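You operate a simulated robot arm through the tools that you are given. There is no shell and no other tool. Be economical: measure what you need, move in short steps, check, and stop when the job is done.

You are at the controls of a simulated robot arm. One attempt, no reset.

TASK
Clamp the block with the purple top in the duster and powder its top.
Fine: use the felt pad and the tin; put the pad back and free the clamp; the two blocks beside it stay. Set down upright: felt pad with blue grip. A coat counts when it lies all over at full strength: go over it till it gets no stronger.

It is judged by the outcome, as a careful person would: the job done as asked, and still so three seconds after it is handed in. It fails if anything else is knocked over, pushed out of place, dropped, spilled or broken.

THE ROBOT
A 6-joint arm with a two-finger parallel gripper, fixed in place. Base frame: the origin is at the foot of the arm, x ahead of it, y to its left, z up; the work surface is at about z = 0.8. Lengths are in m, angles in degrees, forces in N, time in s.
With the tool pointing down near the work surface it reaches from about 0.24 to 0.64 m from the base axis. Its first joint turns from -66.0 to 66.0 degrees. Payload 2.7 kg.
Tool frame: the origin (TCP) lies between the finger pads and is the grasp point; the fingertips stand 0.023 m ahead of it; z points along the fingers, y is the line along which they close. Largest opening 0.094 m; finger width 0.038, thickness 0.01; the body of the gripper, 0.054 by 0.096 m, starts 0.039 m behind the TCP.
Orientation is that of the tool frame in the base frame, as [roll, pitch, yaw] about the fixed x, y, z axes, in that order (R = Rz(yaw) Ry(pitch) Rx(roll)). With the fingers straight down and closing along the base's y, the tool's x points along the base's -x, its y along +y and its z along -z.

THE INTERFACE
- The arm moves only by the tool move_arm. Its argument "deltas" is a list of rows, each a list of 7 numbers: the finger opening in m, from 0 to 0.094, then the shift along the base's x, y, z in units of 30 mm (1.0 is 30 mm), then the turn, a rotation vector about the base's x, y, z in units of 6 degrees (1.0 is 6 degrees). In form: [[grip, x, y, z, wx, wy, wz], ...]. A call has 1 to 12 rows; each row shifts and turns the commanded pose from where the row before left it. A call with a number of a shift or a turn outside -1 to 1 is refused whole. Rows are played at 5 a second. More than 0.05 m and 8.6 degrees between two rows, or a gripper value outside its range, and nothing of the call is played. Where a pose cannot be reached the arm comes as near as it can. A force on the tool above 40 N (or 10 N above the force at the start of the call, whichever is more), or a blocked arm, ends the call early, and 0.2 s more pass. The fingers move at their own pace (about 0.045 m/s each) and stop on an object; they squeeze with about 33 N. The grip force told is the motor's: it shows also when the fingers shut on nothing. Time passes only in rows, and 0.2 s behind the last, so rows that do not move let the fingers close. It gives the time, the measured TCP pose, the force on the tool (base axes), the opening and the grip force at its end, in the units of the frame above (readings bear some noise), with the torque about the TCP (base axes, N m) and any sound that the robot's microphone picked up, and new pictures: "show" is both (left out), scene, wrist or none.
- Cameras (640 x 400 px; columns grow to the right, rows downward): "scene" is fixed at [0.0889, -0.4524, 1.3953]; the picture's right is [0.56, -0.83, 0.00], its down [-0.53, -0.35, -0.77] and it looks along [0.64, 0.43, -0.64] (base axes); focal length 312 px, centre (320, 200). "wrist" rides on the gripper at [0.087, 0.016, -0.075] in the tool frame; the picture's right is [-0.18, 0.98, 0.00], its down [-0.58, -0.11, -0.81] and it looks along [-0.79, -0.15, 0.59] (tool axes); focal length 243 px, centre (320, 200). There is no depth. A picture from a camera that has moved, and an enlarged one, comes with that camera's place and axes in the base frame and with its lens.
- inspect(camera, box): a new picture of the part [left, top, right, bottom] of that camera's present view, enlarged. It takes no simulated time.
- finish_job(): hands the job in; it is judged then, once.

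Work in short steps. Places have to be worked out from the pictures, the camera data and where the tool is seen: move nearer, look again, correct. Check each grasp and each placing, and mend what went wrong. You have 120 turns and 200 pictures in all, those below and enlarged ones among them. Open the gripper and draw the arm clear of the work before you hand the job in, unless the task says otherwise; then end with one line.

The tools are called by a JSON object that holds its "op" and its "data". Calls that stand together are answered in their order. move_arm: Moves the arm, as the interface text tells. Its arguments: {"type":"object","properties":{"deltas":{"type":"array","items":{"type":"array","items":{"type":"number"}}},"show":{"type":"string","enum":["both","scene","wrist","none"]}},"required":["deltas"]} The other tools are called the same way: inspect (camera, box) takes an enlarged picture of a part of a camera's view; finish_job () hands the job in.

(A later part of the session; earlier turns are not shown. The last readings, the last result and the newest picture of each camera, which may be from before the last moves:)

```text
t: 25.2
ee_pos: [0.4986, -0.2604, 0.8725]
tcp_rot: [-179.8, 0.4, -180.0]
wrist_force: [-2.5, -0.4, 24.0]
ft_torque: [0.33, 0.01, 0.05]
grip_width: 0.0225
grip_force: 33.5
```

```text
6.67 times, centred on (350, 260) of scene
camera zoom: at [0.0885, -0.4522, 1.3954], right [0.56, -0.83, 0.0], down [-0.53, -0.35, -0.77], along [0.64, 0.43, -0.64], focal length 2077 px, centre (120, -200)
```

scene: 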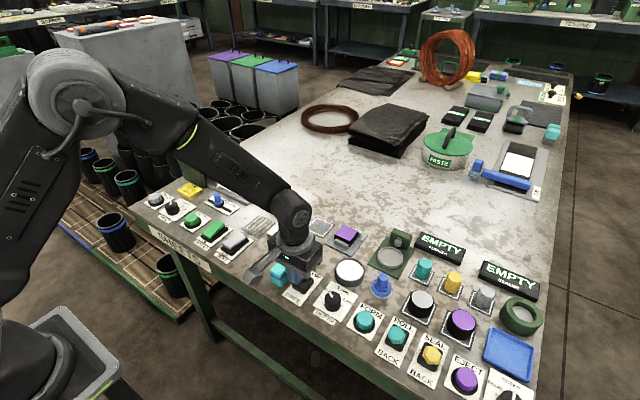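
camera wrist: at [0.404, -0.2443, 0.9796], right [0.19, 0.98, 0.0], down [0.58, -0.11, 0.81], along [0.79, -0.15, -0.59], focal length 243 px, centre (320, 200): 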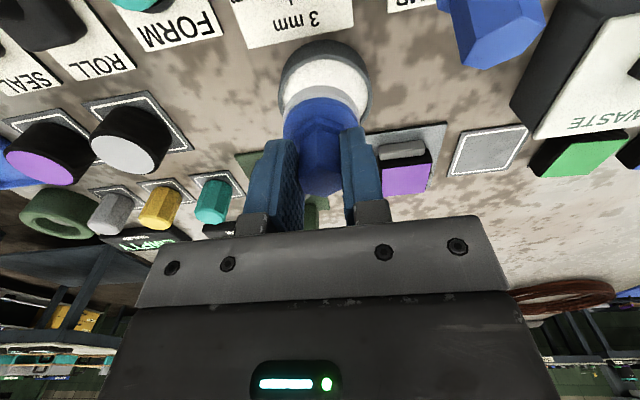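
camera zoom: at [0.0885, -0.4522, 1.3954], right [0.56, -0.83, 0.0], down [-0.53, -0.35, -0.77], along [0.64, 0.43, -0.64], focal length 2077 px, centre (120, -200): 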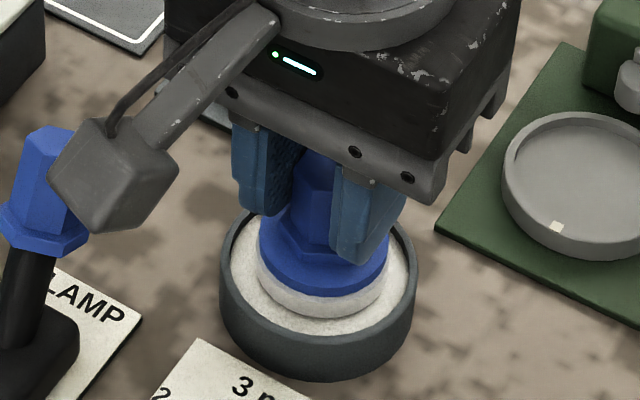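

The felt touched powder (contact at TCP z ≈ 0.8725, 24 N). I'll ease off, lift out and look at the felt.

{"op": "move_arm", "data": {"deltas": [[0.005, 0, 0, 0.1, 0, 0, 0], [0.005, 0, 0, 0.3, 0, 0, 0], [0.005, 0, 0, 0.5, 0, 0, 0], [0.005, 0, 0, 0.5, 0, 0, 0], [0.005, 0, 0, 0, 0, 0, 0]], "show": "none"}}

{"op": "inspect", "data": {"camera": "scene", "box": [310, 210, 390, 290]}}

{"op": "inspect", "data": {"camera": "wrist", "box": [240, 40, 480, 200]}}

```text
t: 26.4
ee_pos: [0.4982, -0.2607, 0.9103]
tcp_rot: [179.9, 0.0, 180.0]
wrist_force: [0.4, -0.4, 0.6]
ft_torque: [0.0, 0.0, 0.0]
grip_width: 0.0228
grip_force: 32.7
```

```text
5.00 times, centred on (350, 250) of scene
camera zoom: at [0.0889, -0.4524, 1.3953], right [0.56, -0.83, 0.0], down [-0.53, -0.35, -0.77], along [0.64, 0.43, -0.64], focal length 1558 px, centre (170, -50)
```

zoom: 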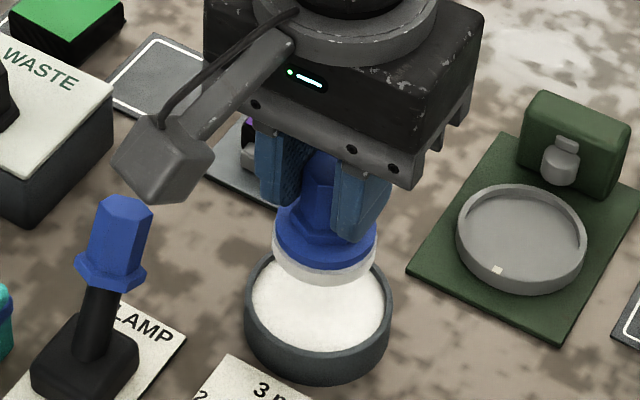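

```text
2.50 times, centred on (360, 120) of wrist
camera zoom: at [0.4126, -0.2434, 0.9845], right [0.18, 0.98, 0.0], down [0.58, -0.11, 0.81], along [0.79, -0.15, -0.59], focal length 606 px, centre (220, 400)
```

zoom: 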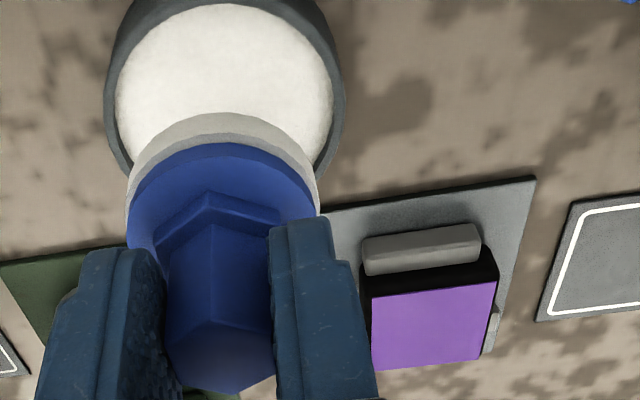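

The felt is loaded and the clamped block centre is about (0.5925, -0.198). I'll carry the pad over the block, staying above it.

{"op": "move_arm", "data": {"deltas": [[0.005, 0.8, 0.5, 0, 0, 0, 0], [0.005, 0.8, 0.5, 0, 0, 0, 0], [0.005, 0.8, 0.5, 0, 0, 0, 0], [0.005, 0.74, 0.58, 0, 0, 0, 0], [0.005, 0, 0, -0.3, 0, 0, 0], [0.005, 0, 0, 0, 0, 0, 0]], "show": "none"}}

{"op": "inspect", "data": {"camera": "scene", "box": [300, 190, 400, 265]}}

{"op": "inspect", "data": {"camera": "wrist", "box": [220, 40, 420, 180]}}

```text
t: 27.8
ee_pos: [0.5914, -0.1983, 0.9013]
tcp_rot: [180.0, 0.0, 179.9]
wrist_force: [-0.3, 0.3, -0.6]
ft_torque: [-0.02, -0.01, 0.02]
grip_width: 0.0226
grip_force: 32.9
```

```text
5.33 times, centred on (350, 228) of scene
camera zoom: at [0.0889, -0.4524, 1.3953], right [0.56, -0.83, 0.0], down [-0.53, -0.35, -0.77], along [0.64, 0.43, -0.64], focal length 1661 px, centre (160, 53)
```

zoom: 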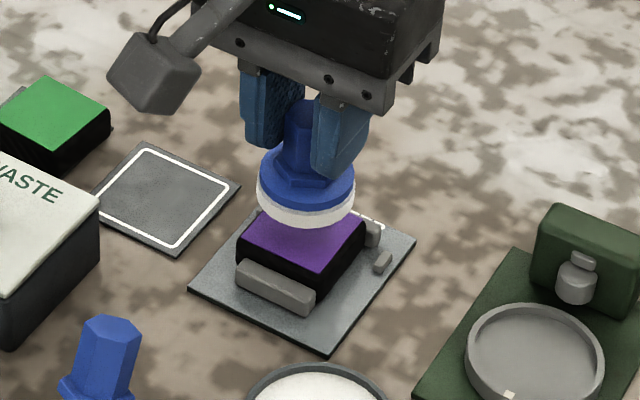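

```text
2.86 times, centred on (320, 110) of wrist
camera zoom: at [0.5067, -0.1808, 0.9761], right [0.19, 0.98, 0.0], down [0.58, -0.11, 0.81], along [0.79, -0.15, -0.59], focal length 693 px, centre (320, 457)
```

zoom: 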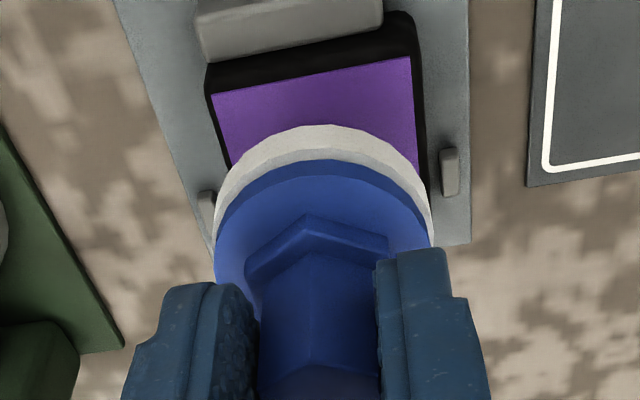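

The pad is centred over the block. I'll lower it to light contact.

{"op": "move_arm", "data": {"deltas": [[0.005, 0, 0, -0.4, 0, 0, 0], [0.005, 0, 0, -0.2, 0, 0, 0], [0.005, 0, 0, -0.1, 0, 0, 0], [0.005, 0, 0, 0, 0, 0, 0]], "show": "none"}}

```text
t: 28.8
ee_pos: [0.5932, -0.1993, 0.8812]
tcp_rot: [179.9, 0.0, 179.8]
wrist_force: [-0.3, 0.1, -1.3]
ft_torque: [0.01, 0.01, 0.01]
grip_width: 0.023
grip_force: 33.3
```

No contact yet at TCP z 0.881, so I'll go down another 2 mm in half-mm to 1 mm steps.

{"op": "move_arm", "data": {"deltas": [[0.005, 0, 0, -0.04, 0, 0, 0], [0.005, 0, 0, -0.03, 0, 0, 0], [0.005, 0, 0, 0, 0, 0, 0]], "show": "none"}}

```text
t: 29.6
ee_pos: [0.593, -0.197, 0.8807]
tcp_rot: [-179.9, 0.0, 179.9]
wrist_force: [-0.9, -0.8, 7.0]
ft_torque: [-0.12, -0.1, -0.01]
grip_width: 0.0227
grip_force: 32.9
```

Light contact at 7 N. I'll rub a square pattern of ±8 mm to cover the edges and corners.

{"op": "move_arm", "data": {"deltas": [[0.005, 0.27, 0, 0, 0, 0, 0], [0.005, 0, 0.27, 0, 0, 0, 0], [0.005, -0.27, 0, 0, 0, 0, 0], [0.005, -0.27, 0, 0, 0, 0, 0], [0.005, 0, -0.27, 0, 0, 0, 0], [0.005, 0, -0.27, 0, 0, 0, 0], [0.005, 0.27, 0, 0, 0, 0, 0], [0.005, 0.27, 0, 0, 0, 0, 0], [0.005, 0, 0.27, 0, 0, 0, 0], [0.005, -0.27, 0, 0, 0, 0, 0], [0.005, 0, 0, 0, 0, 0, 0]], "show": "none"}}

{"op": "inspect", "data": {"camera": "wrist", "box": [220, 40, 420, 180]}}

```text
t: 32.0
ee_pos: [0.5926, -0.1966, 0.8792]
tcp_rot: [-180.0, -0.1, 180.0]
wrist_force: [-0.1, 1.9, 1.4]
ft_torque: [0.15, -0.14, 0.06]
grip_width: 0.0225
grip_force: 33.1
```

```text
2.86 times, centred on (320, 110) of wrist
camera zoom: at [0.5073, -0.1804, 0.9529], right [0.18, 0.98, 0.0], down [0.58, -0.11, 0.81], along [0.79, -0.15, -0.59], focal length 693 px, centre (320, 457)
```

zoom: 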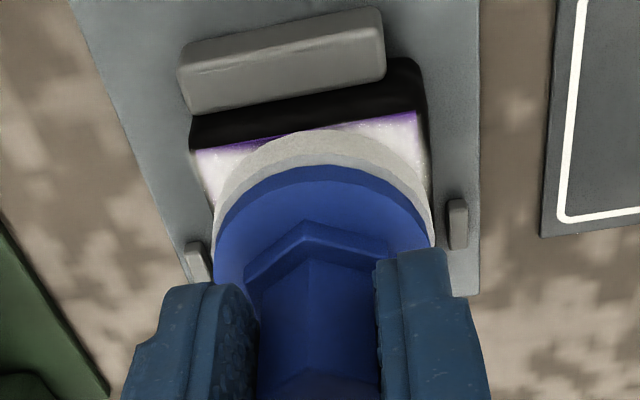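

Powder is transferring; a purple strip is left at the near edge. I'll lift and move aside for a clear view.

{"op": "move_arm", "data": {"deltas": [[0.005, 0, 0, 0.5, 0, 0, 0], [0.005, 0, 0, 0.5, 0, 0, 0], [0.005, -0.7, -0.5, 0.2, 0, 0, 0], [0.005, -0.8, -0.5, 0, 0, 0, 0], [0.005, -0.8, -0.5, 0, 0, 0, 0], [0.005, -0.83, -0.61, 0, 0, 0, 0], [0.005, 0, 0, 0, 0, 0, 0]], "show": "none"}}

{"op": "inspect", "data": {"camera": "wrist", "box": [340, 100, 480, 200]}}

{"op": "inspect", "data": {"camera": "scene", "box": [320, 215, 375, 255]}}

```text
t: 33.6
ee_pos: [0.4992, -0.26, 0.916]
tcp_rot: [-179.9, -0.1, 180.0]
wrist_force: [0.0, -0.2, -1.1]
ft_torque: [0.04, -0.01, 0.02]
grip_width: 0.0225
grip_force: 32.6
```

```text
4.00 times, centred on (410, 150) of wrist
camera zoom: at [0.4142, -0.2438, 0.99], right [0.18, 0.98, 0.0], down [0.58, -0.11, 0.81], along [0.79, -0.15, -0.59], focal length 970 px, centre (-40, 400)
```

zoom: 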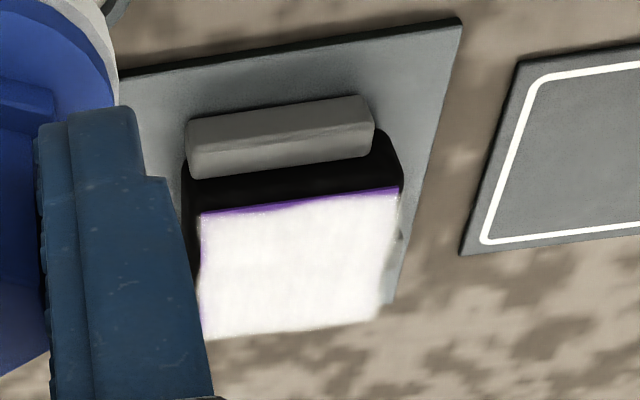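

```text
10.00 times, centred on (348, 235) of scene
camera zoom: at [0.0889, -0.4524, 1.3953], right [0.56, -0.83, 0.0], down [-0.53, -0.35, -0.77], along [0.64, 0.43, -0.64], focal length 3115 px, centre (45, -150)
```

zoom: 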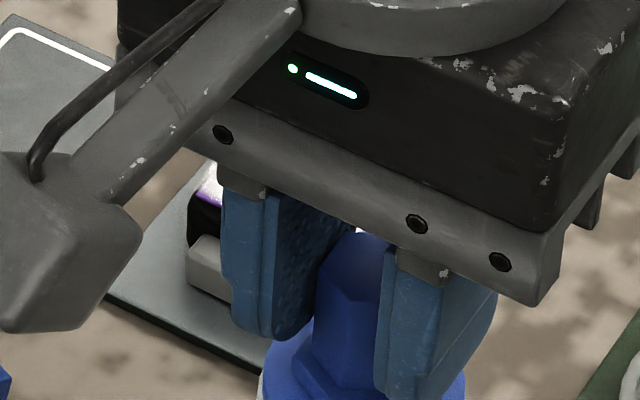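

There is good coverage except a thin strip along the near (-x) edge and a bit at -y. I'm already over the tin, so I'll reload with a gentle dip and lift.

{"op": "move_arm", "data": {"deltas": [[0.005, 0, 0, -0.5, 0, 0, 0], [0.005, 0, 0, -0.5, 0, 0, 0], [0.005, 0, 0, -0.3, 0, 0, 0], [0.005, 0, 0, -0.22, 0, 0, 0], [0.005, 0, 0, -0.04, 0, 0, 0], [0.005, 0, 0, 0, 0, 0, 0]], "show": "none"}}

{"op": "move_arm", "data": {"deltas": [[0.005, 0, 0, 0.3, 0, 0, 0], [0.005, 0, 0, 0.6, 0, 0, 0], [0.005, 0, 0, 0.5, 0, 0, 0], [0.005, 0.75, 0.5, 0, 0, 0, 0], [0.005, 0.75, 0.5, 0, 0, 0, 0], [0.005, 0.75, 0.5, 0, 0, 0, 0], [0.005, 0.75, 0.53, 0, 0, 0, 0], [0.005, 0, 0, -0.3, 0, 0, 0], [0.005, 0, 0, 0, 0, 0, 0]], "show": "none"}}

{"op": "inspect", "data": {"camera": "wrist", "box": [220, 40, 420, 180]}}

```text
t: 35.0
ee_pos: [0.5016, -0.2618, 0.8711]
tcp_rot: [-179.8, 0.4, -180.0]
wrist_force: [2.1, -0.8, 19.7]
ft_torque: [-0.41, -0.3, -0.07]
grip_width: 0.0228
grip_force: 33.0
```

```text
t: 37.0
ee_pos: [0.5897, -0.1989, 0.9008]
tcp_rot: [180.0, 0.0, 179.9]
wrist_force: [0.2, -0.3, 0.0]
ft_torque: [-0.01, -0.01, 0.02]
grip_width: 0.0223
grip_force: 33.5
```

```text
2.86 times, centred on (320, 110) of wrist
camera zoom: at [0.5035, -0.1822, 0.9762], right [0.19, 0.98, 0.0], down [0.58, -0.11, 0.81], along [0.79, -0.15, -0.59], focal length 693 px, centre (320, 457)
```

zoom: 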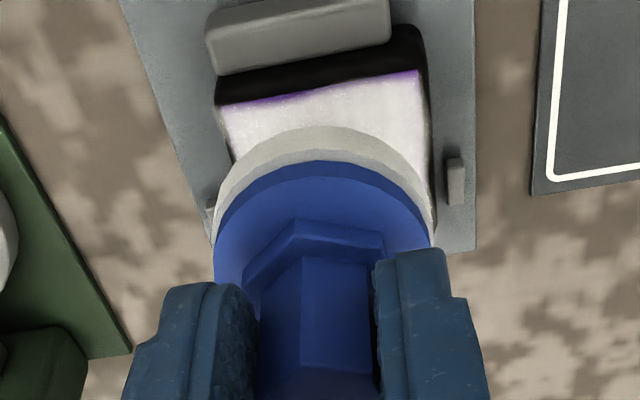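

I'll lower to contact and rub a wider pattern, starting along the near (-x) edge.

{"op": "move_arm", "data": {"deltas": [[0.005, 0, 0, -0.45, 0, 0, 0], [0.005, 0, 0, -0.27, 0, 0, 0], [0.005, 0, 0, -0.03, 0, 0, 0], [0.005, -0.33, 0, 0, 0, 0, 0], [0.005, 0, 0.33, 0, 0, 0, 0], [0.005, 0, -0.33, 0, 0, 0, 0], [0.005, 0, -0.33, 0, 0, 0, 0], [0.005, 0, 0.33, 0, 0, 0, 0], [0.005, 0.33, 0, 0, 0, 0, 0], [0.005, 0, 0, 0, 0, 0, 0]], "show": "none"}}

{"op": "move_arm", "data": {"deltas": [[0.005, 0.33, 0, 0, 0, 0, 0], [0.005, 0, 0.33, 0, 0, 0, 0], [0.005, -0.33, 0, 0, 0, 0, 0], [0.005, -0.33, 0, 0, 0, 0, 0], [0.005, 0, -0.33, 0, 0, 0, 0], [0.005, 0, -0.33, 0, 0, 0, 0], [0.005, 0.33, 0, 0, 0, 0, 0], [0.005, 0.33, 0, 0, 0, 0, 0], [0.005, 0, 0.33, 0, 0, 0, 0], [0.005, -0.33, 0, 0, 0, 0, 0], [0.005, 0, 0, 0, 0, 0, 0]], "show": "none"}}

{"op": "move_arm", "data": {"deltas": [[0.005, 0, 0, 0.5, 0, 0, 0], [0.005, 0, 0, 0.5, 0, 0, 0], [0.005, -0.75, -0.5, 0.2, 0, 0, 0], [0.005, -0.75, -0.5, 0, 0, 0, 0], [0.005, -0.75, -0.5, 0, 0, 0, 0], [0.005, -0.75, -0.53, 0, 0, 0, 0], [0.005, 0, 0, 0, 0, 0, 0]], "show": "none"}}

{"op": "inspect", "data": {"camera": "wrist", "box": [340, 100, 480, 200]}}

```text
t: 39.2
ee_pos: [0.5891, -0.2007, 0.8797]
tcp_rot: [180.0, -0.1, 179.9]
wrist_force: [1.0, 0.2, -0.4]
ft_torque: [0.0, 0.03, 0.02]
grip_width: 0.0213
grip_force: 32.9
```

```text
t: 41.6
ee_pos: [0.5888, -0.1999, 0.8803]
tcp_rot: [180.0, 0.0, 179.9]
wrist_force: [-1.1, -0.4, 0.0]
ft_torque: [0.0, 0.02, -0.01]
grip_width: 0.0213
grip_force: 32.4
```

```text
t: 43.2
ee_pos: [0.4978, -0.261, 0.9158]
tcp_rot: [-180.0, 0.0, 180.0]
wrist_force: [0.1, -0.6, -0.2]
ft_torque: [0.0, 0.03, 0.0]
grip_width: 0.021
grip_force: 33.1
```

```text
4.00 times, centred on (410, 150) of wrist
camera zoom: at [0.4123, -0.2435, 0.9897], right [0.18, 0.98, 0.0], down [0.58, -0.11, 0.81], along [0.79, -0.15, -0.59], focal length 970 px, centre (-40, 400)
```

zoom: 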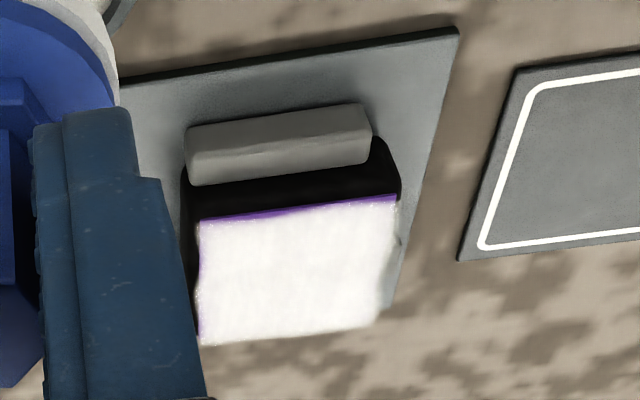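

The contact force was about zero in the second pass, and grip width changed from 0.0225 to 0.021. I'll check whether the pad has shifted in the grip.

{"op": "inspect", "data": {"camera": "wrist", "box": [220, 40, 420, 220]}}

{"op": "inspect", "data": {"camera": "scene", "box": [310, 210, 390, 290]}}

```text
2.22 times, centred on (320, 130) of wrist
camera zoom: at [0.4123, -0.2435, 0.9897], right [0.18, 0.98, 0.0], down [0.58, -0.11, 0.81], along [0.79, -0.15, -0.59], focal length 539 px, centre (320, 356)
```

zoom: 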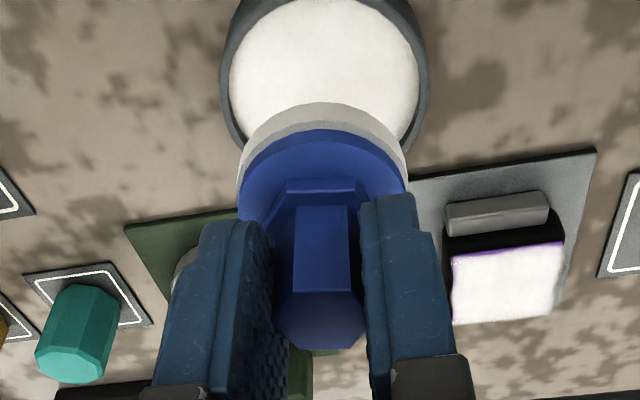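

```text
5.00 times, centred on (350, 250) of scene
camera zoom: at [0.0889, -0.4524, 1.3953], right [0.56, -0.83, 0.0], down [-0.53, -0.35, -0.77], along [0.64, 0.43, -0.64], focal length 1558 px, centre (170, -50)
```

zoom: 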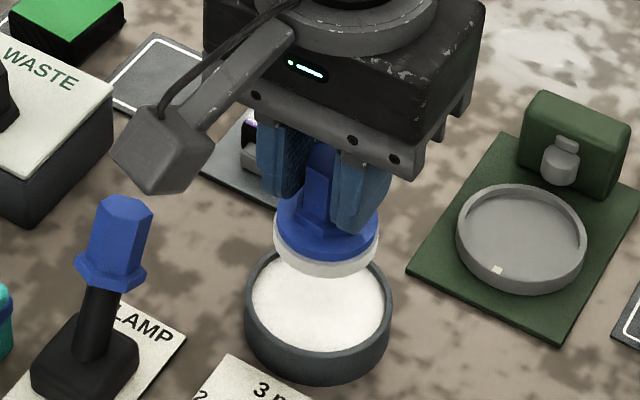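

The hex grip only rotated so its flats sit in the fingers, and the pad is still upright. I'll reload and then feel for contact again, since the pad may have slid up slightly.

{"op": "move_arm", "data": {"deltas": [[0.005, 0, 0, -0.5, 0, 0, 0], [0.005, 0, 0, -0.5, 0, 0, 0], [0.005, 0, 0, -0.3, 0, 0, 0], [0.005, 0, 0, -0.18, 0, 0, 0], [0.005, 0, 0, -0.06, 0, 0, 0], [0.005, 0, 0, 0, 0, 0, 0]], "show": "none"}}

{"op": "inspect", "data": {"camera": "scene", "box": [310, 230, 390, 290]}}

```text
t: 44.6
ee_pos: [0.4991, -0.261, 0.8707]
tcp_rot: [-179.8, 0.4, 180.0]
wrist_force: [-4.7, -0.3, 24.0]
ft_torque: [0.02, -0.03, -0.02]
grip_width: 0.0216
grip_force: 33.4
```

```text
6.67 times, centred on (350, 260) of scene
camera zoom: at [0.0884, -0.4522, 1.3954], right [0.56, -0.83, 0.0], down [-0.53, -0.35, -0.77], along [0.64, 0.43, -0.64], focal length 2077 px, centre (120, -200)
```

zoom: 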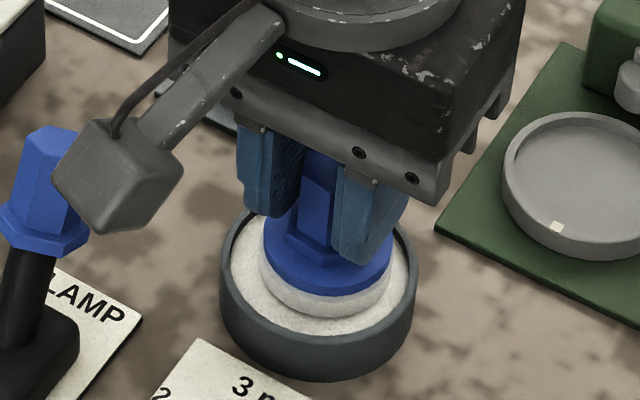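

Dipped. Now I'll lift, return over the block centre at (0.590, -0.199), and lower until contact is felt.

{"op": "move_arm", "data": {"deltas": [[0.005, 0, 0, 0.3, 0, 0, 0], [0.005, 0, 0, 0.6, 0, 0, 0], [0.005, 0, 0, 0.5, 0, 0, 0], [0.005, 0.75, 0.5, 0, 0, 0, 0], [0.005, 0.75, 0.5, 0, 0, 0, 0], [0.005, 0.75, 0.5, 0, 0, 0, 0], [0.005, 0.75, 0.53, 0, 0, 0, 0], [0.005, 0, 0, -0.5, 0, 0, 0], [0.005, 0, 0, -0.4, 0, 0, 0], [0.005, 0, 0, -0.18, 0, 0, 0], [0.005, 0, 0, -0.06, 0, 0, 0], [0.005, 0, 0, 0, 0, 0, 0]], "show": "none"}}

```text
t: 47.2
ee_pos: [0.5897, -0.1991, 0.8785]
tcp_rot: [-180.0, 0.2, -180.0]
wrist_force: [-3.3, 1.9, 7.5]
ft_torque: [0.12, 0.05, 0.04]
grip_width: 0.0211
grip_force: 33.1
```

Contact at 7.5 N. I'll rub along the near edge first, then the full square.

{"op": "move_arm", "data": {"deltas": [[0.005, -0.3, 0, 0, 0, 0, 0], [0.005, 0, 0.3, 0, 0, 0, 0], [0.005, 0, -0.3, 0, 0, 0, 0], [0.005, 0, -0.3, 0, 0, 0, 0], [0.005, 0.3, 0, 0, 0, 0, 0], [0.005, 0.3, 0, 0, 0, 0, 0], [0.005, 0, 0.3, 0, 0, 0, 0], [0.005, 0, 0.3, 0, 0, 0, 0], [0.005, -0.3, 0, 0, 0, 0, 0], [0.005, 0, -0.3, 0, 0, 0, 0], [0.005, 0, 0, 0, 0, 0, 0]], "show": "none"}}

{"op": "inspect", "data": {"camera": "wrist", "box": [220, 40, 420, 180]}}

```text
t: 49.6
ee_pos: [0.59, -0.1988, 0.8769]
tcp_rot: [180.0, 0.1, 179.9]
wrist_force: [1.5, 10.7, 12.2]
ft_torque: [0.51, -0.29, 0.18]
grip_width: 0.0214
grip_force: 32.5
```

```text
2.86 times, centred on (320, 110) of wrist
camera zoom: at [0.504, -0.1814, 0.9516], right [0.18, 0.98, 0.0], down [0.58, -0.11, 0.81], along [0.79, -0.15, -0.59], focal length 693 px, centre (320, 457)
```

zoom: 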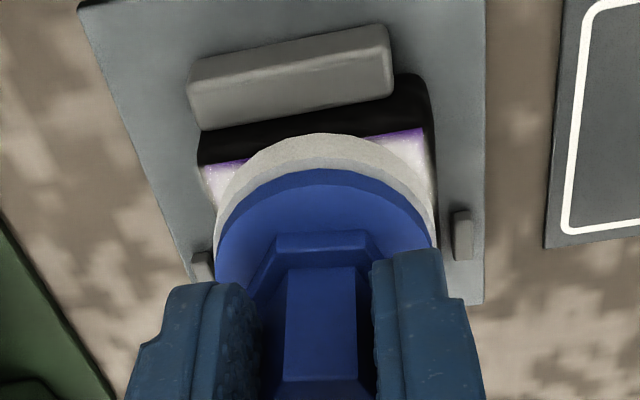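

The near corners still show purple. I'll stroke the near edge again, more slowly and further out in -x.

{"op": "move_arm", "data": {"deltas": [[0.005, -0.25, 0, 0, 0, 0, 0], [0.005, -0.2, 0, 0, 0, 0, 0], [0.005, 0, 0, 0, 0, 0, 0], [0.005, 0, 0.2, 0, 0, 0, 0], [0.005, 0, 0.2, 0, 0, 0, 0], [0.005, 0, 0, 0, 0, 0, 0], [0.005, 0, -0.2, 0, 0, 0, 0], [0.005, 0, -0.2, 0, 0, 0, 0], [0.005, 0, -0.2, 0, 0, 0, 0], [0.005, 0, -0.2, 0, 0, 0, 0], [0.005, 0, 0, 0, 0, 0, 0]], "show": "none"}}

{"op": "inspect", "data": {"camera": "wrist", "box": [220, 40, 420, 180]}}

```text
t: 52.0
ee_pos: [0.5739, -0.2111, 0.8778]
tcp_rot: [180.0, 0.0, -180.0]
wrist_force: [3.1, 9.0, 11.6]
ft_torque: [0.45, -0.35, 0.15]
grip_width: 0.0213
grip_force: 33.4
```

```text
2.86 times, centred on (320, 110) of wrist
camera zoom: at [0.4892, -0.1946, 0.9512], right [0.18, 0.98, 0.0], down [0.58, -0.11, 0.81], along [0.79, -0.15, -0.59], focal length 693 px, centre (320, 457)
```

zoom: 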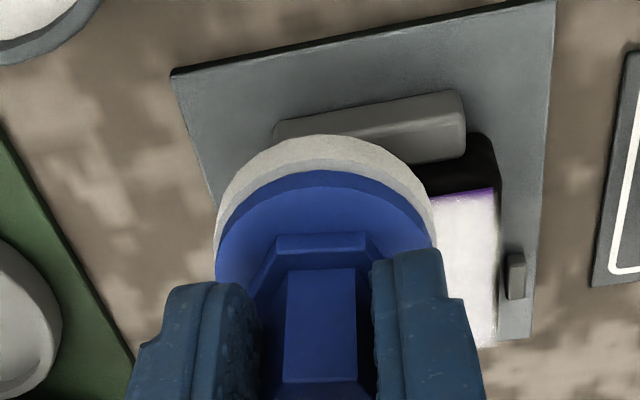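

The strip persists even after rubbing, so it may be the vertical side of the purple cap. I'll lift off and look closely from different angles.

{"op": "move_arm", "data": {"deltas": [[0.005, 0, 0, 0.5, 0, 0, 0], [0.005, 0, 0, 0.6, 0, 0, 0], [0.005, -0.6, -0.4, 0.2, 0, 0, 0], [0.005, -0.6, -0.4, 0, 0, 0, 0], [0.005, -0.6, -0.4, 0, 0, 0, 0], [0.005, -0.7, -0.46, 0, 0, 0, 0], [0.005, 0, 0, 0, 0, 0, 0]], "show": "none"}}

{"op": "inspect", "data": {"camera": "wrist", "box": [380, 130, 450, 190]}}

{"op": "inspect", "data": {"camera": "wrist", "box": [220, 40, 420, 180]}}

```text
t: 53.6
ee_pos: [0.5, -0.2607, 0.9154]
tcp_rot: [179.9, 0.0, 180.0]
wrist_force: [-0.5, 0.3, -0.3]
ft_torque: [0.01, -0.02, 0.0]
grip_width: 0.0214
grip_force: 32.8
```

```text
6.67 times, centred on (415, 160) of wrist
camera zoom: at [0.415, -0.244, 0.9893], right [0.18, 0.98, 0.0], down [0.58, -0.11, 0.81], along [0.79, -0.15, -0.59], focal length 1618 px, centre (-313, 467)
```

zoom: 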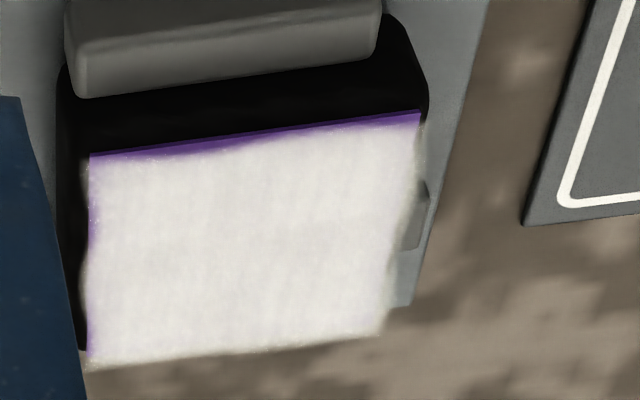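

```text
2.86 times, centred on (320, 110) of wrist
camera zoom: at [0.415, -0.244, 0.9893], right [0.18, 0.98, 0.0], down [0.58, -0.11, 0.81], along [0.79, -0.15, -0.59], focal length 693 px, centre (320, 457)
```

zoom: 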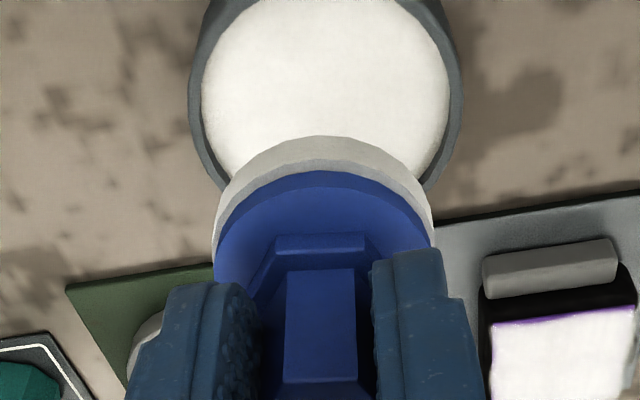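

The remaining purple is thin fringes along the near and -y edges. I'll reload and do another round with larger offsets on those sides.

{"op": "move_arm", "data": {"deltas": [[0.005, 0, 0, -0.5, 0, 0, 0], [0.005, 0, 0, -0.5, 0, 0, 0], [0.005, 0, 0, -0.3, 0, 0, 0], [0.005, 0, 0, -0.17, 0, 0, 0], [0.005, 0, 0, -0.06, 0, 0, 0], [0.005, 0, 0, 0, 0, 0, 0], [0.005, 0, 0, 0.6, 0, 0, 0], [0.005, 0, 0, 0.8, 0, 0, 0], [0.005, 0, 0, 0, 0, 0, 0]], "show": "none"}}

{"op": "move_arm", "data": {"deltas": [[0.005, 0.7, 0.5, 0, 0, 0, 0], [0.005, 0.7, 0.5, 0, 0, 0, 0], [0.005, 0.7, 0.5, 0, 0, 0, 0], [0.005, 0.7, 0.5, 0, 0, 0, 0], [0.005, 0, 0, -0.5, 0, 0, 0], [0.005, 0, 0, -0.4, 0, 0, 0], [0.005, 0, 0, -0.18, 0, 0, 0], [0.005, 0, 0, -0.04, 0, 0, 0], [0.005, 0, 0, 0, 0, 0, 0]], "show": "none"}}

```text
t: 55.6
ee_pos: [0.5002, -0.2617, 0.912]
tcp_rot: [-179.9, -0.1, 180.0]
wrist_force: [0.4, 0.3, -1.5]
ft_torque: [0.0, 0.01, 0.01]
grip_width: 0.021
grip_force: 32.8
```

```text
t: 57.6
ee_pos: [0.5842, -0.2007, 0.877]
tcp_rot: [-180.0, 0.0, 179.9]
wrist_force: [-0.5, -0.4, -0.7]
ft_torque: [0.01, 0.01, 0.0]
grip_width: 0.0213
grip_force: 33.1
```

Not touching yet (the pad has slid a little in the grip), so I'll lower in small steps until contact is felt.

{"op": "move_arm", "data": {"deltas": [[0.005, 0, 0, -0.04, 0, 0, 0], [0.005, 0, 0, -0.03, 0, 0, 0], [0.005, 0, 0, 0, 0, 0, 0]], "show": "none"}}

```text
t: 58.4
ee_pos: [0.5847, -0.2005, 0.876]
tcp_rot: [-180.0, 0.0, -179.9]
wrist_force: [-3.3, 2.5, 7.8]
ft_torque: [0.09, 0.08, 0.03]
grip_width: 0.0213
grip_force: 33.0
```

Contact at 8 N. I'll stroke along the near edge, then around the -y edge, the far edge and the +y edge.

{"op": "move_arm", "data": {"deltas": [[0.005, -0.3, 0.2, -0.02, 0, 0, 0], [0.005, 0, 0.25, 0, 0, 0, 0], [0.005, 0, -0.25, 0, 0, 0, 0], [0.005, 0, -0.25, 0, 0, 0, 0], [0.005, 0, -0.25, 0, 0, 0, 0], [0.005, 0, -0.1, 0, 0, 0, 0], [0.005, 0.3, 0, 0, 0, 0, 0], [0.005, 0.3, 0, 0, 0, 0, 0], [0.005, 0.3, 0, 0, 0, 0, 0], [0.005, -0.3, 0, 0, 0, 0, 0], [0.005, -0.3, 0, 0, 0, 0, 0], [0.005, -0.3, 0, 0, 0, 0, 0]], "show": "none"}}

{"op": "move_arm", "data": {"deltas": [[0.005, 0, 0.25, 0, 0, 0, 0], [0.005, 0, 0.25, 0, 0, 0, 0], [0.005, 0, 0.25, 0, 0, 0, 0], [0.005, 0.3, 0.1, 0, 0, 0, 0], [0.005, 0.3, 0, 0, 0, 0, 0], [0.005, 0.3, 0, 0, 0, 0, 0], [0.005, 0, -0.3, 0, 0, 0, 0], [0.005, 0, -0.3, 0, 0, 0, 0], [0.005, -0.3, 0.2, 0, 0, 0, 0], [0.005, 0, 0, 0, 0, 0, 0]], "show": "none"}}

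{"op": "move_arm", "data": {"deltas": [[0.005, 0, 0, 0.5, 0, 0, 0], [0.005, 0, 0, 0.6, 0, 0, 0], [0.005, -0.75, -0.5, 0.2, 0, 0, 0], [0.005, -0.75, -0.5, 0, 0, 0, 0], [0.005, -0.75, -0.5, 0, 0, 0, 0], [0.005, -0.55, -0.45, 0, 0, 0, 0], [0.005, 0, 0, 0, 0, 0, 0]], "show": "none"}}

{"op": "inspect", "data": {"camera": "wrist", "box": [380, 130, 450, 190]}}

{"op": "inspect", "data": {"camera": "wrist", "box": [220, 40, 420, 180]}}

```text
t: 61.0
ee_pos: [0.5763, -0.2138, 0.8751]
tcp_rot: [-180.0, 0.2, 179.9]
wrist_force: [5.0, 1.2, 7.0]
ft_torque: [0.11, -0.4, 0.03]
grip_width: 0.0214
grip_force: 32.8
```

```text
t: 63.2
ee_pos: [0.5929, -0.2019, 0.8755]
tcp_rot: [-179.9, 0.0, 179.9]
wrist_force: [2.0, -3.4, 5.1]
ft_torque: [-0.22, -0.2, -0.09]
grip_width: 0.0211
grip_force: 32.6
```

```text
t: 64.8
ee_pos: [0.5094, -0.2582, 0.9152]
tcp_rot: [-180.0, 0.1, 179.9]
wrist_force: [0.3, -0.2, -0.1]
ft_torque: [0.0, 0.04, -0.02]
grip_width: 0.0215
grip_force: 33.1
```

```text
6.67 times, centred on (415, 160) of wrist
camera zoom: at [0.4238, -0.242, 0.9889], right [0.18, 0.98, 0.0], down [0.58, -0.11, 0.81], along [0.79, -0.15, -0.59], focal length 1618 px, centre (-313, 467)
```

zoom: 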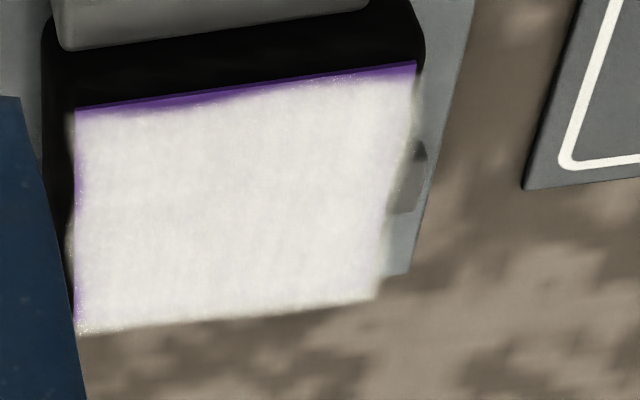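

```text
2.86 times, centred on (320, 110) of wrist
camera zoom: at [0.4238, -0.242, 0.9889], right [0.18, 0.98, 0.0], down [0.58, -0.11, 0.81], along [0.79, -0.15, -0.59], focal length 693 px, centre (320, 457)
```

zoom: 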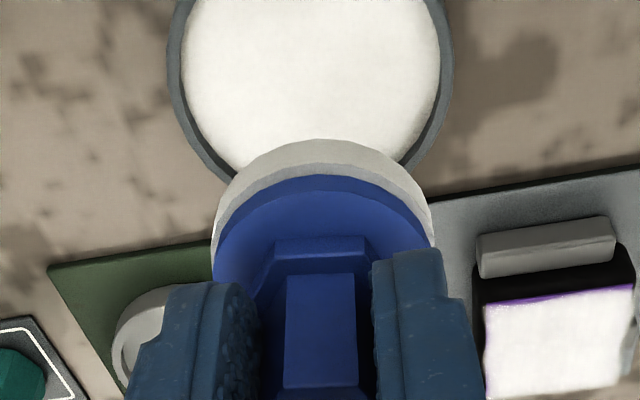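

The white patch looks uniformly shifted away from the camera, which suggests parallax of a slightly raised coat layer. I'll move aside toward the pad's home and check from the scene camera.

{"op": "move_arm", "data": {"deltas": [[0.005, -0.1, -0.9, 0.2, 0, 0, 0], [0.005, -0.1, -0.9, 0, 0, 0, 0], [0.005, -0.1, -0.9, 0, 0, 0, 0], [0.005, 0, 0, 0, 0, 0, 0]], "show": "none"}}

{"op": "inspect", "data": {"camera": "scene", "box": [325, 212, 375, 250]}}

{"op": "inspect", "data": {"camera": "wrist", "box": [400, 100, 600, 225]}}

```text
t: 65.8
ee_pos: [0.4999, -0.3398, 0.9199]
tcp_rot: [180.0, 0.0, -180.0]
wrist_force: [0.1, 0.1, 0.5]
ft_torque: [-0.02, 0.0, 0.01]
grip_width: 0.0212
grip_force: 33.0
```

```text
10.53 times, centred on (350, 231) of scene
camera zoom: at [0.0889, -0.4524, 1.3953], right [0.56, -0.83, 0.0], down [-0.53, -0.35, -0.77], along [0.64, 0.43, -0.64], focal length 3279 px, centre (4, -126)
```

zoom: 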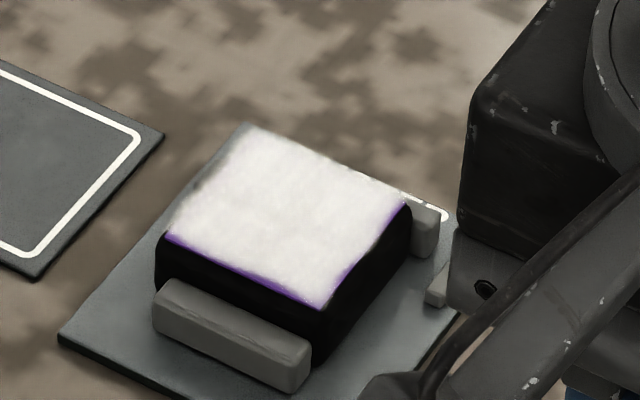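

```text
3.20 times, centred on (500, 162) of wrist
camera zoom: at [0.4141, -0.3227, 0.9947], right [0.18, 0.98, 0.0], down [0.58, -0.11, 0.81], along [0.79, -0.15, -0.59], focal length 776 px, centre (-256, 320)
```

zoom: 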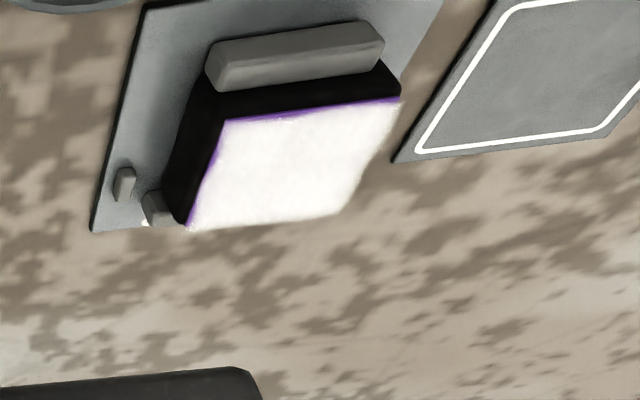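

Both views come from the -x/-y side, so I'll check from the +y side. If the strip swaps sides, it is only parallax and the coat is complete.

{"op": "move_arm", "data": {"deltas": [[0.005, 0, 0.3, 1, 0, 0, 0], [0.005, 0, 1, 0.9, 0, 0, 0], [0.005, 0, 1, 0, 0, 0, 0], [0.005, 0, 1, 0, 0, 0, 0], [0.005, 0, 1, 0, 0, 0, 0], [0.005, 0.3, 1, 0, 0, 0, 0], [0.005, 0.3, 1, 0, 0, 0, 0], [0.005, 0.3, 1, 0, 0, 0, 0], [0.005, 0.3, 1, 0, 0, 0, 0], [0.005, 0.3, 1, 0, 0, 0, 0], [0.005, 0, 0, 0, 0, 0, 0]], "show": "wrist"}}

```text
t: 68.2
ee_pos: [0.5447, -0.0613, 0.9779]
tcp_rot: [180.0, 0.1, 179.9]
wrist_force: [0.2, 0.6, -0.3]
ft_torque: [0.0, 0.01, 0.03]
grip_width: 0.0211
grip_force: 32.8
camera wrist: at [0.4588, -0.044, 1.0521], right [0.19, 0.98, 0.0], down [0.58, -0.11, 0.81], along [0.79, -0.15, -0.59], focal length 243 px, centre (320, 200)
```

wrist: 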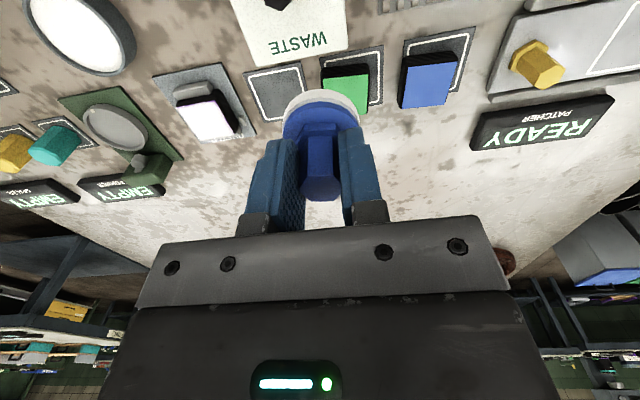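

{"op": "inspect", "data": {"camera": "wrist", "box": [150, 60, 270, 150]}}

{"op": "inspect", "data": {"camera": "scene", "box": [325, 212, 375, 250]}}

```text
4.44 times, centred on (210, 105) of wrist
camera zoom: at [0.4588, -0.044, 1.0521], right [0.19, 0.98, 0.0], down [0.58, -0.11, 0.81], along [0.79, -0.15, -0.59], focal length 1078 px, centre (809, 622)
```

zoom: 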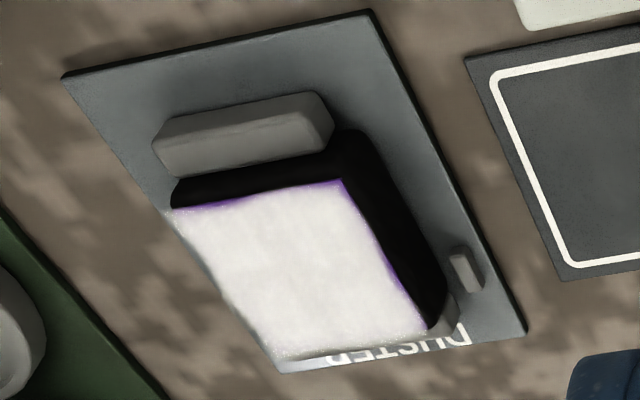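

```text
10.53 times, centred on (350, 231) of scene
camera zoom: at [0.089, -0.4523, 1.3953], right [0.56, -0.83, 0.0], down [-0.53, -0.35, -0.77], along [0.64, 0.43, -0.64], focal length 3279 px, centre (4, -126)
```

zoom: 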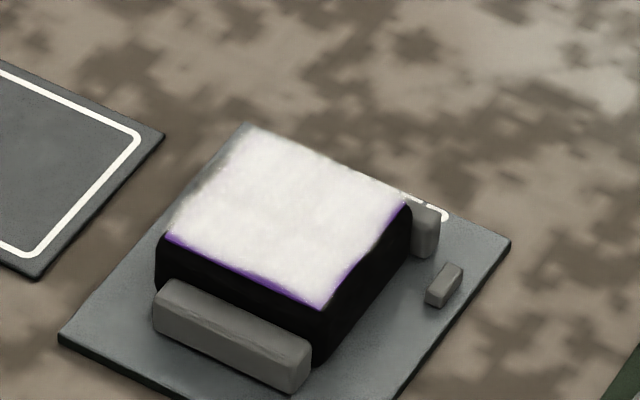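

The strip switches to the +y side from here, so it is parallax and the coat reaches all the edges. I'll do one more reload and full pass to confirm it gets no stronger.

{"op": "move_arm", "data": {"deltas": [[0.005, -0.2, -0.95, 0, 0, 0, 0], [0.005, -0.2, -0.95, 0, 0, 0, 0], [0.005, -0.2, -0.95, 0, 0, 0, 0], [0.005, -0.2, -0.95, 0, 0, 0, 0], [0.005, -0.3, -0.95, 0, 0, 0, 0], [0.005, -0.2, -0.95, 0, 0, 0, 0], [0.005, -0.19, -0.95, -0.7, 0, 0, 0], [0.005, 0, 0, -0.7, 0, 0, 0], [0.005, 0, 0, -0.7, 0, 0, 0], [0.005, 0, 0, 0, 0, 0, 0]], "show": "none"}}

{"op": "inspect", "data": {"camera": "wrist", "box": [220, 40, 420, 180]}}

```text
t: 70.4
ee_pos: [0.5017, -0.2591, 0.914]
tcp_rot: [-180.0, 0.0, -180.0]
wrist_force: [0.7, 0.0, -0.2]
ft_torque: [-0.03, -0.03, -0.03]
grip_width: 0.0214
grip_force: 33.4
```

```text
2.86 times, centred on (320, 110) of wrist
camera zoom: at [0.4154, -0.2426, 0.9881], right [0.18, 0.98, 0.0], down [0.58, -0.11, 0.81], along [0.79, -0.15, -0.59], focal length 693 px, centre (320, 457)
```

zoom: 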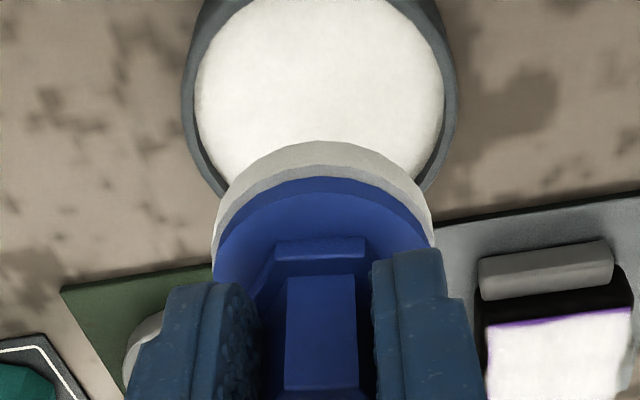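

Aligned over the tin. I'll dip, lift and carry back to the block.

{"op": "move_arm", "data": {"deltas": [[0.005, -0.05, -0.05, -0.5, 0, 0, 0], [0.005, 0, 0, -0.5, 0, 0, 0], [0.005, 0, 0, -0.3, 0, 0, 0], [0.005, 0, 0, -0.2, 0, 0, 0], [0.005, 0, 0, -0.07, 0, 0, 0], [0.005, 0, 0, 0, 0, 0, 0]], "show": "none"}}

{"op": "move_arm", "data": {"deltas": [[0.005, 0, 0, 0.5, 0, 0, 0], [0.005, 0, 0, 0.9, 0, 0, 0], [0.005, 0.75, 0.5, 0, 0, 0, 0], [0.005, 0.75, 0.5, 0, 0, 0, 0], [0.005, 0.75, 0.5, 0, 0, 0, 0], [0.005, 0.75, 0.5, 0, 0, 0, 0], [0.005, 0, 0, -0.5, 0, 0, 0], [0.005, 0, 0, -0.4, 0, 0, 0], [0.005, 0, 0, -0.18, 0, 0, 0], [0.005, 0, 0, 0, 0, 0, 0]], "show": "none"}}

```text
t: 71.8
ee_pos: [0.4983, -0.2621, 0.8686]
tcp_rot: [-179.8, 0.3, -179.9]
wrist_force: [-5.3, 1.8, 24.9]
ft_torque: [0.11, 0.05, 0.0]
grip_width: 0.0212
grip_force: 33.1
```

```text
t: 74.0
ee_pos: [0.5904, -0.2019, 0.8766]
tcp_rot: [-180.0, -0.1, 179.9]
wrist_force: [0.3, -1.0, -0.1]
ft_torque: [-0.01, -0.01, 0.02]
grip_width: 0.0211
grip_force: 33.2
```

The load took. Now I'll lower to contact and rub the full pattern.

{"op": "move_arm", "data": {"deltas": [[0.005, 0, 0.1, -0.05, 0, 0, 0], [0.005, 0, 0, -0.04, 0, 0, 0], [0.005, 0, 0, -0.02, 0, 0, 0], [0.005, 0, 0, 0, 0, 0, 0]], "show": "none"}}

{"op": "move_arm", "data": {"deltas": [[0.005, -0.35, 0, 0, 0, 0, 0], [0.005, 0, 0.35, 0, 0, 0, 0], [0.005, 0.35, 0, 0, 0, 0, 0], [0.005, 0.35, 0, 0, 0, 0, 0], [0.005, 0, -0.35, 0, 0, 0, 0], [0.005, -0.35, 0, 0, 0, 0, 0], [0.005, -0.35, -0.1, 0, 0, 0, 0], [0.005, 0, -0.25, 0, 0, 0, 0], [0.005, 0.35, 0, 0, 0, 0, 0], [0.005, 0.35, 0, 0, 0, 0, 0], [0.005, -0.35, 0.35, 0, 0, 0, 0], [0.005, 0, 0, 0, 0, 0, 0]], "show": "none"}}

{"op": "move_arm", "data": {"deltas": [[0.005, 0, 0, 0.5, 0, 0, 0], [0.005, 0, 0, 0.6, 0, 0, 0], [0.005, -0.7, -0.8, 0.4, 0, 0, 0], [0.005, -0.7, -0.9, 0, 0, 0, 0], [0.005, -0.7, -0.9, 0, 0, 0, 0], [0.005, -0.7, -0.9, 0, 0, 0, 0], [0.005, -0.2, -0.9, 0, 0, 0, 0], [0.005, 0, -0.27, 0, 0, 0, 0], [0.005, 0, 0, 0, 0, 0, 0]], "show": "none"}}

{"op": "inspect", "data": {"camera": "scene", "box": [325, 212, 375, 250]}}

{"op": "inspect", "data": {"camera": "wrist", "box": [400, 100, 600, 225]}}

{"op": "inspect", "data": {"camera": "wrist", "box": [220, 40, 420, 180]}}

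```text
t: 75.0
ee_pos: [0.5887, -0.1995, 0.8764]
tcp_rot: [-179.9, 0.1, 180.0]
wrist_force: [-4.5, -1.5, 14.5]
ft_torque: [-0.03, 0.06, -0.01]
grip_width: 0.0214
grip_force: 32.9
```

```text
t: 77.6
ee_pos: [0.5879, -0.1967, 0.8738]
tcp_rot: [-180.0, -0.1, 180.0]
wrist_force: [4.3, -2.6, 5.6]
ft_torque: [-0.14, -0.36, -0.08]
grip_width: 0.0211
grip_force: 33.5
```

```text
t: 79.6
ee_pos: [0.4998, -0.338, 0.917]
tcp_rot: [180.0, 0.0, 180.0]
wrist_force: [-0.1, 0.6, 0.0]
ft_torque: [0.03, -0.01, 0.0]
grip_width: 0.0214
grip_force: 32.8
```

```text
10.53 times, centred on (350, 231) of scene
camera zoom: at [0.0889, -0.4524, 1.3953], right [0.56, -0.83, 0.0], down [-0.53, -0.35, -0.77], along [0.64, 0.43, -0.64], focal length 3279 px, centre (4, -126)
```

zoom: 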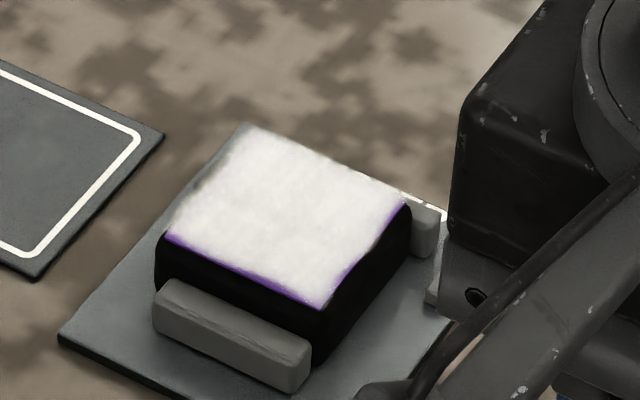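

```text
3.20 times, centred on (500, 162) of wrist
camera zoom: at [0.4139, -0.3212, 0.9918], right [0.18, 0.98, 0.0], down [0.58, -0.11, 0.81], along [0.79, -0.15, -0.59], focal length 776 px, centre (-256, 320)
```

zoom: 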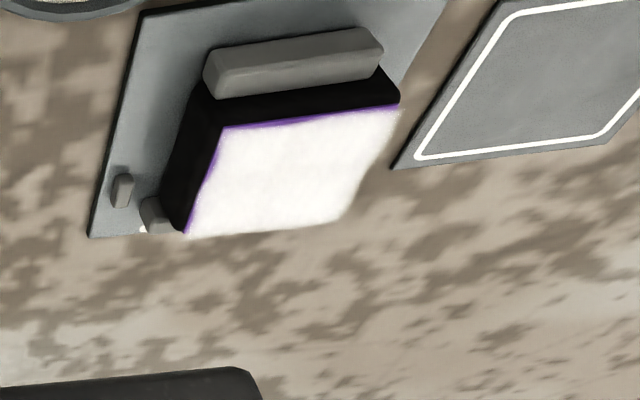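

```text
2.86 times, centred on (320, 110) of wrist
camera zoom: at [0.4139, -0.3212, 0.9918], right [0.18, 0.98, 0.0], down [0.58, -0.11, 0.81], along [0.79, -0.15, -0.59], focal length 693 px, centre (320, 457)
```

zoom: 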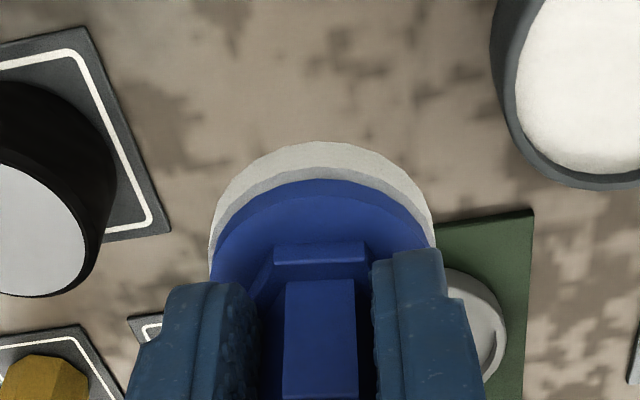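

The coat is almost unchanged from the previous pass, perhaps slightly fuller at the edges. I'll do one last reload emphasising the corners to be certain it is saturated.

{"op": "move_arm", "data": {"deltas": [[0.005, 0, 0.9, 0, 0, 0, 0], [0.005, 0, 0.9, 0, 0, 0, 0], [0.005, 0, 0.77, 0, 0, 0, 0], [0.005, 0, 0, -0.6, 0, 0, 0], [0.005, 0, 0, -0.6, 0, 0, 0], [0.005, 0, 0, -0.3, 0, 0, 0], [0.005, 0, 0, -0.15, 0, 0, 0], [0.005, 0, 0, -0.07, 0, 0, 0], [0.005, 0, 0, 0, 0, 0, 0]], "show": "none"}}

{"op": "move_arm", "data": {"deltas": [[0.005, 0, 0, 0.5, 0, 0, 0], [0.005, 0, 0, 0.9, 0, 0, 0], [0.005, 0.75, 0.5, 0, 0, 0, 0], [0.005, 0.75, 0.5, 0, 0, 0, 0], [0.005, 0.75, 0.5, 0, 0, 0, 0], [0.005, 0.75, 0.5, 0, 0, 0, 0], [0.005, 0, 0, -0.5, 0, 0, 0], [0.005, 0, 0, -0.4, 0, 0, 0], [0.005, 0, 0, -0.2, 0, 0, 0], [0.005, 0, 0, 0, 0, 0, 0]], "show": "none"}}

```text
t: 81.6
ee_pos: [0.4985, -0.262, 0.8666]
tcp_rot: [180.0, 0.1, 179.9]
wrist_force: [0.3, -0.2, -0.5]
ft_torque: [-0.04, -0.02, -0.02]
grip_width: 0.0213
grip_force: 32.7
```

```text
t: 83.8
ee_pos: [0.5899, -0.2004, 0.8754]
tcp_rot: [-180.0, 0.1, 179.9]
wrist_force: [-0.5, 0.6, -0.3]
ft_torque: [0.02, 0.02, 0.02]
grip_width: 0.0213
grip_force: 32.9
```

That dip did not reach the powder (no force), so I'll go back and dip a few mm deeper.

{"op": "move_arm", "data": {"deltas": [[0.005, 0, 0, 0.5, 0, 0, 0], [0.005, 0, 0, 0.6, 0, 0, 0], [0.005, -0.75, -0.5, 0, 0, 0, 0], [0.005, -0.75, -0.5, 0, 0, 0, 0], [0.005, -0.75, -0.5, 0, 0, 0, 0], [0.005, -0.75, -0.5, 0, 0, 0, 0], [0.005, 0, 0, -0.6, 0, 0, 0], [0.005, 0, 0, -0.5, 0, 0, 0], [0.005, 0, 0, -0.3, 0, 0, 0], [0.005, 0, 0, -0.07, 0, 0, 0], [0.005, 0, 0, -0.06, 0, 0, 0], [0.005, 0, 0, 0, 0, 0, 0]], "show": "none"}}

```text
t: 86.4
ee_pos: [0.4997, -0.2608, 0.8647]
tcp_rot: [-179.7, 0.4, 180.0]
wrist_force: [0.0, 2.3, 24.6]
ft_torque: [0.1, -0.28, 0.05]
grip_width: 0.0216
grip_force: 33.0
```

Loaded (24.6 N). Back over the block, lowering to contact at about z 0.873.

{"op": "move_arm", "data": {"deltas": [[0.005, 0, 0, 0.6, 0, 0, 0], [0.005, 0, 0, 0.9, 0, 0, 0], [0.005, 0.75, 0.5, 0, 0, 0, 0], [0.005, 0.75, 0.5, 0, 0, 0, 0], [0.005, 0.75, 0.5, 0, 0, 0, 0], [0.005, 0.75, 0.5, 0, 0, 0, 0], [0.005, 0, 0, -0.5, 0, 0, 0], [0.005, 0, 0, -0.4, 0, 0, 0], [0.005, 0, 0, -0.13, 0, 0, 0], [0.005, 0, 0, -0.05, 0, 0, 0], [0.005, 0, 0, 0, 0, 0, 0]], "show": "none"}}

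```text
t: 88.8
ee_pos: [0.5902, -0.2014, 0.8771]
tcp_rot: [180.0, 0.0, 179.9]
wrist_force: [0.4, -1.4, -0.1]
ft_torque: [-0.01, 0.01, 0.02]
grip_width: 0.0214
grip_force: 33.3
```

{"op": "move_arm", "data": {"deltas": [[0.005, 0, 0.06, -0.08, 0, 0, 0], [0.005, 0, 0, -0.05, 0, 0, 0], [0.005, 0, 0, -0.03, 0, 0, 0], [0.005, 0, 0, 0, 0, 0, 0]], "show": "none"}}

```text
t: 89.8
ee_pos: [0.5897, -0.1997, 0.8724]
tcp_rot: [-179.9, 0.0, 179.9]
wrist_force: [-4.2, -0.8, 6.4]
ft_torque: [-0.02, 0.0, 0.0]
grip_width: 0.0213
grip_force: 32.9
```

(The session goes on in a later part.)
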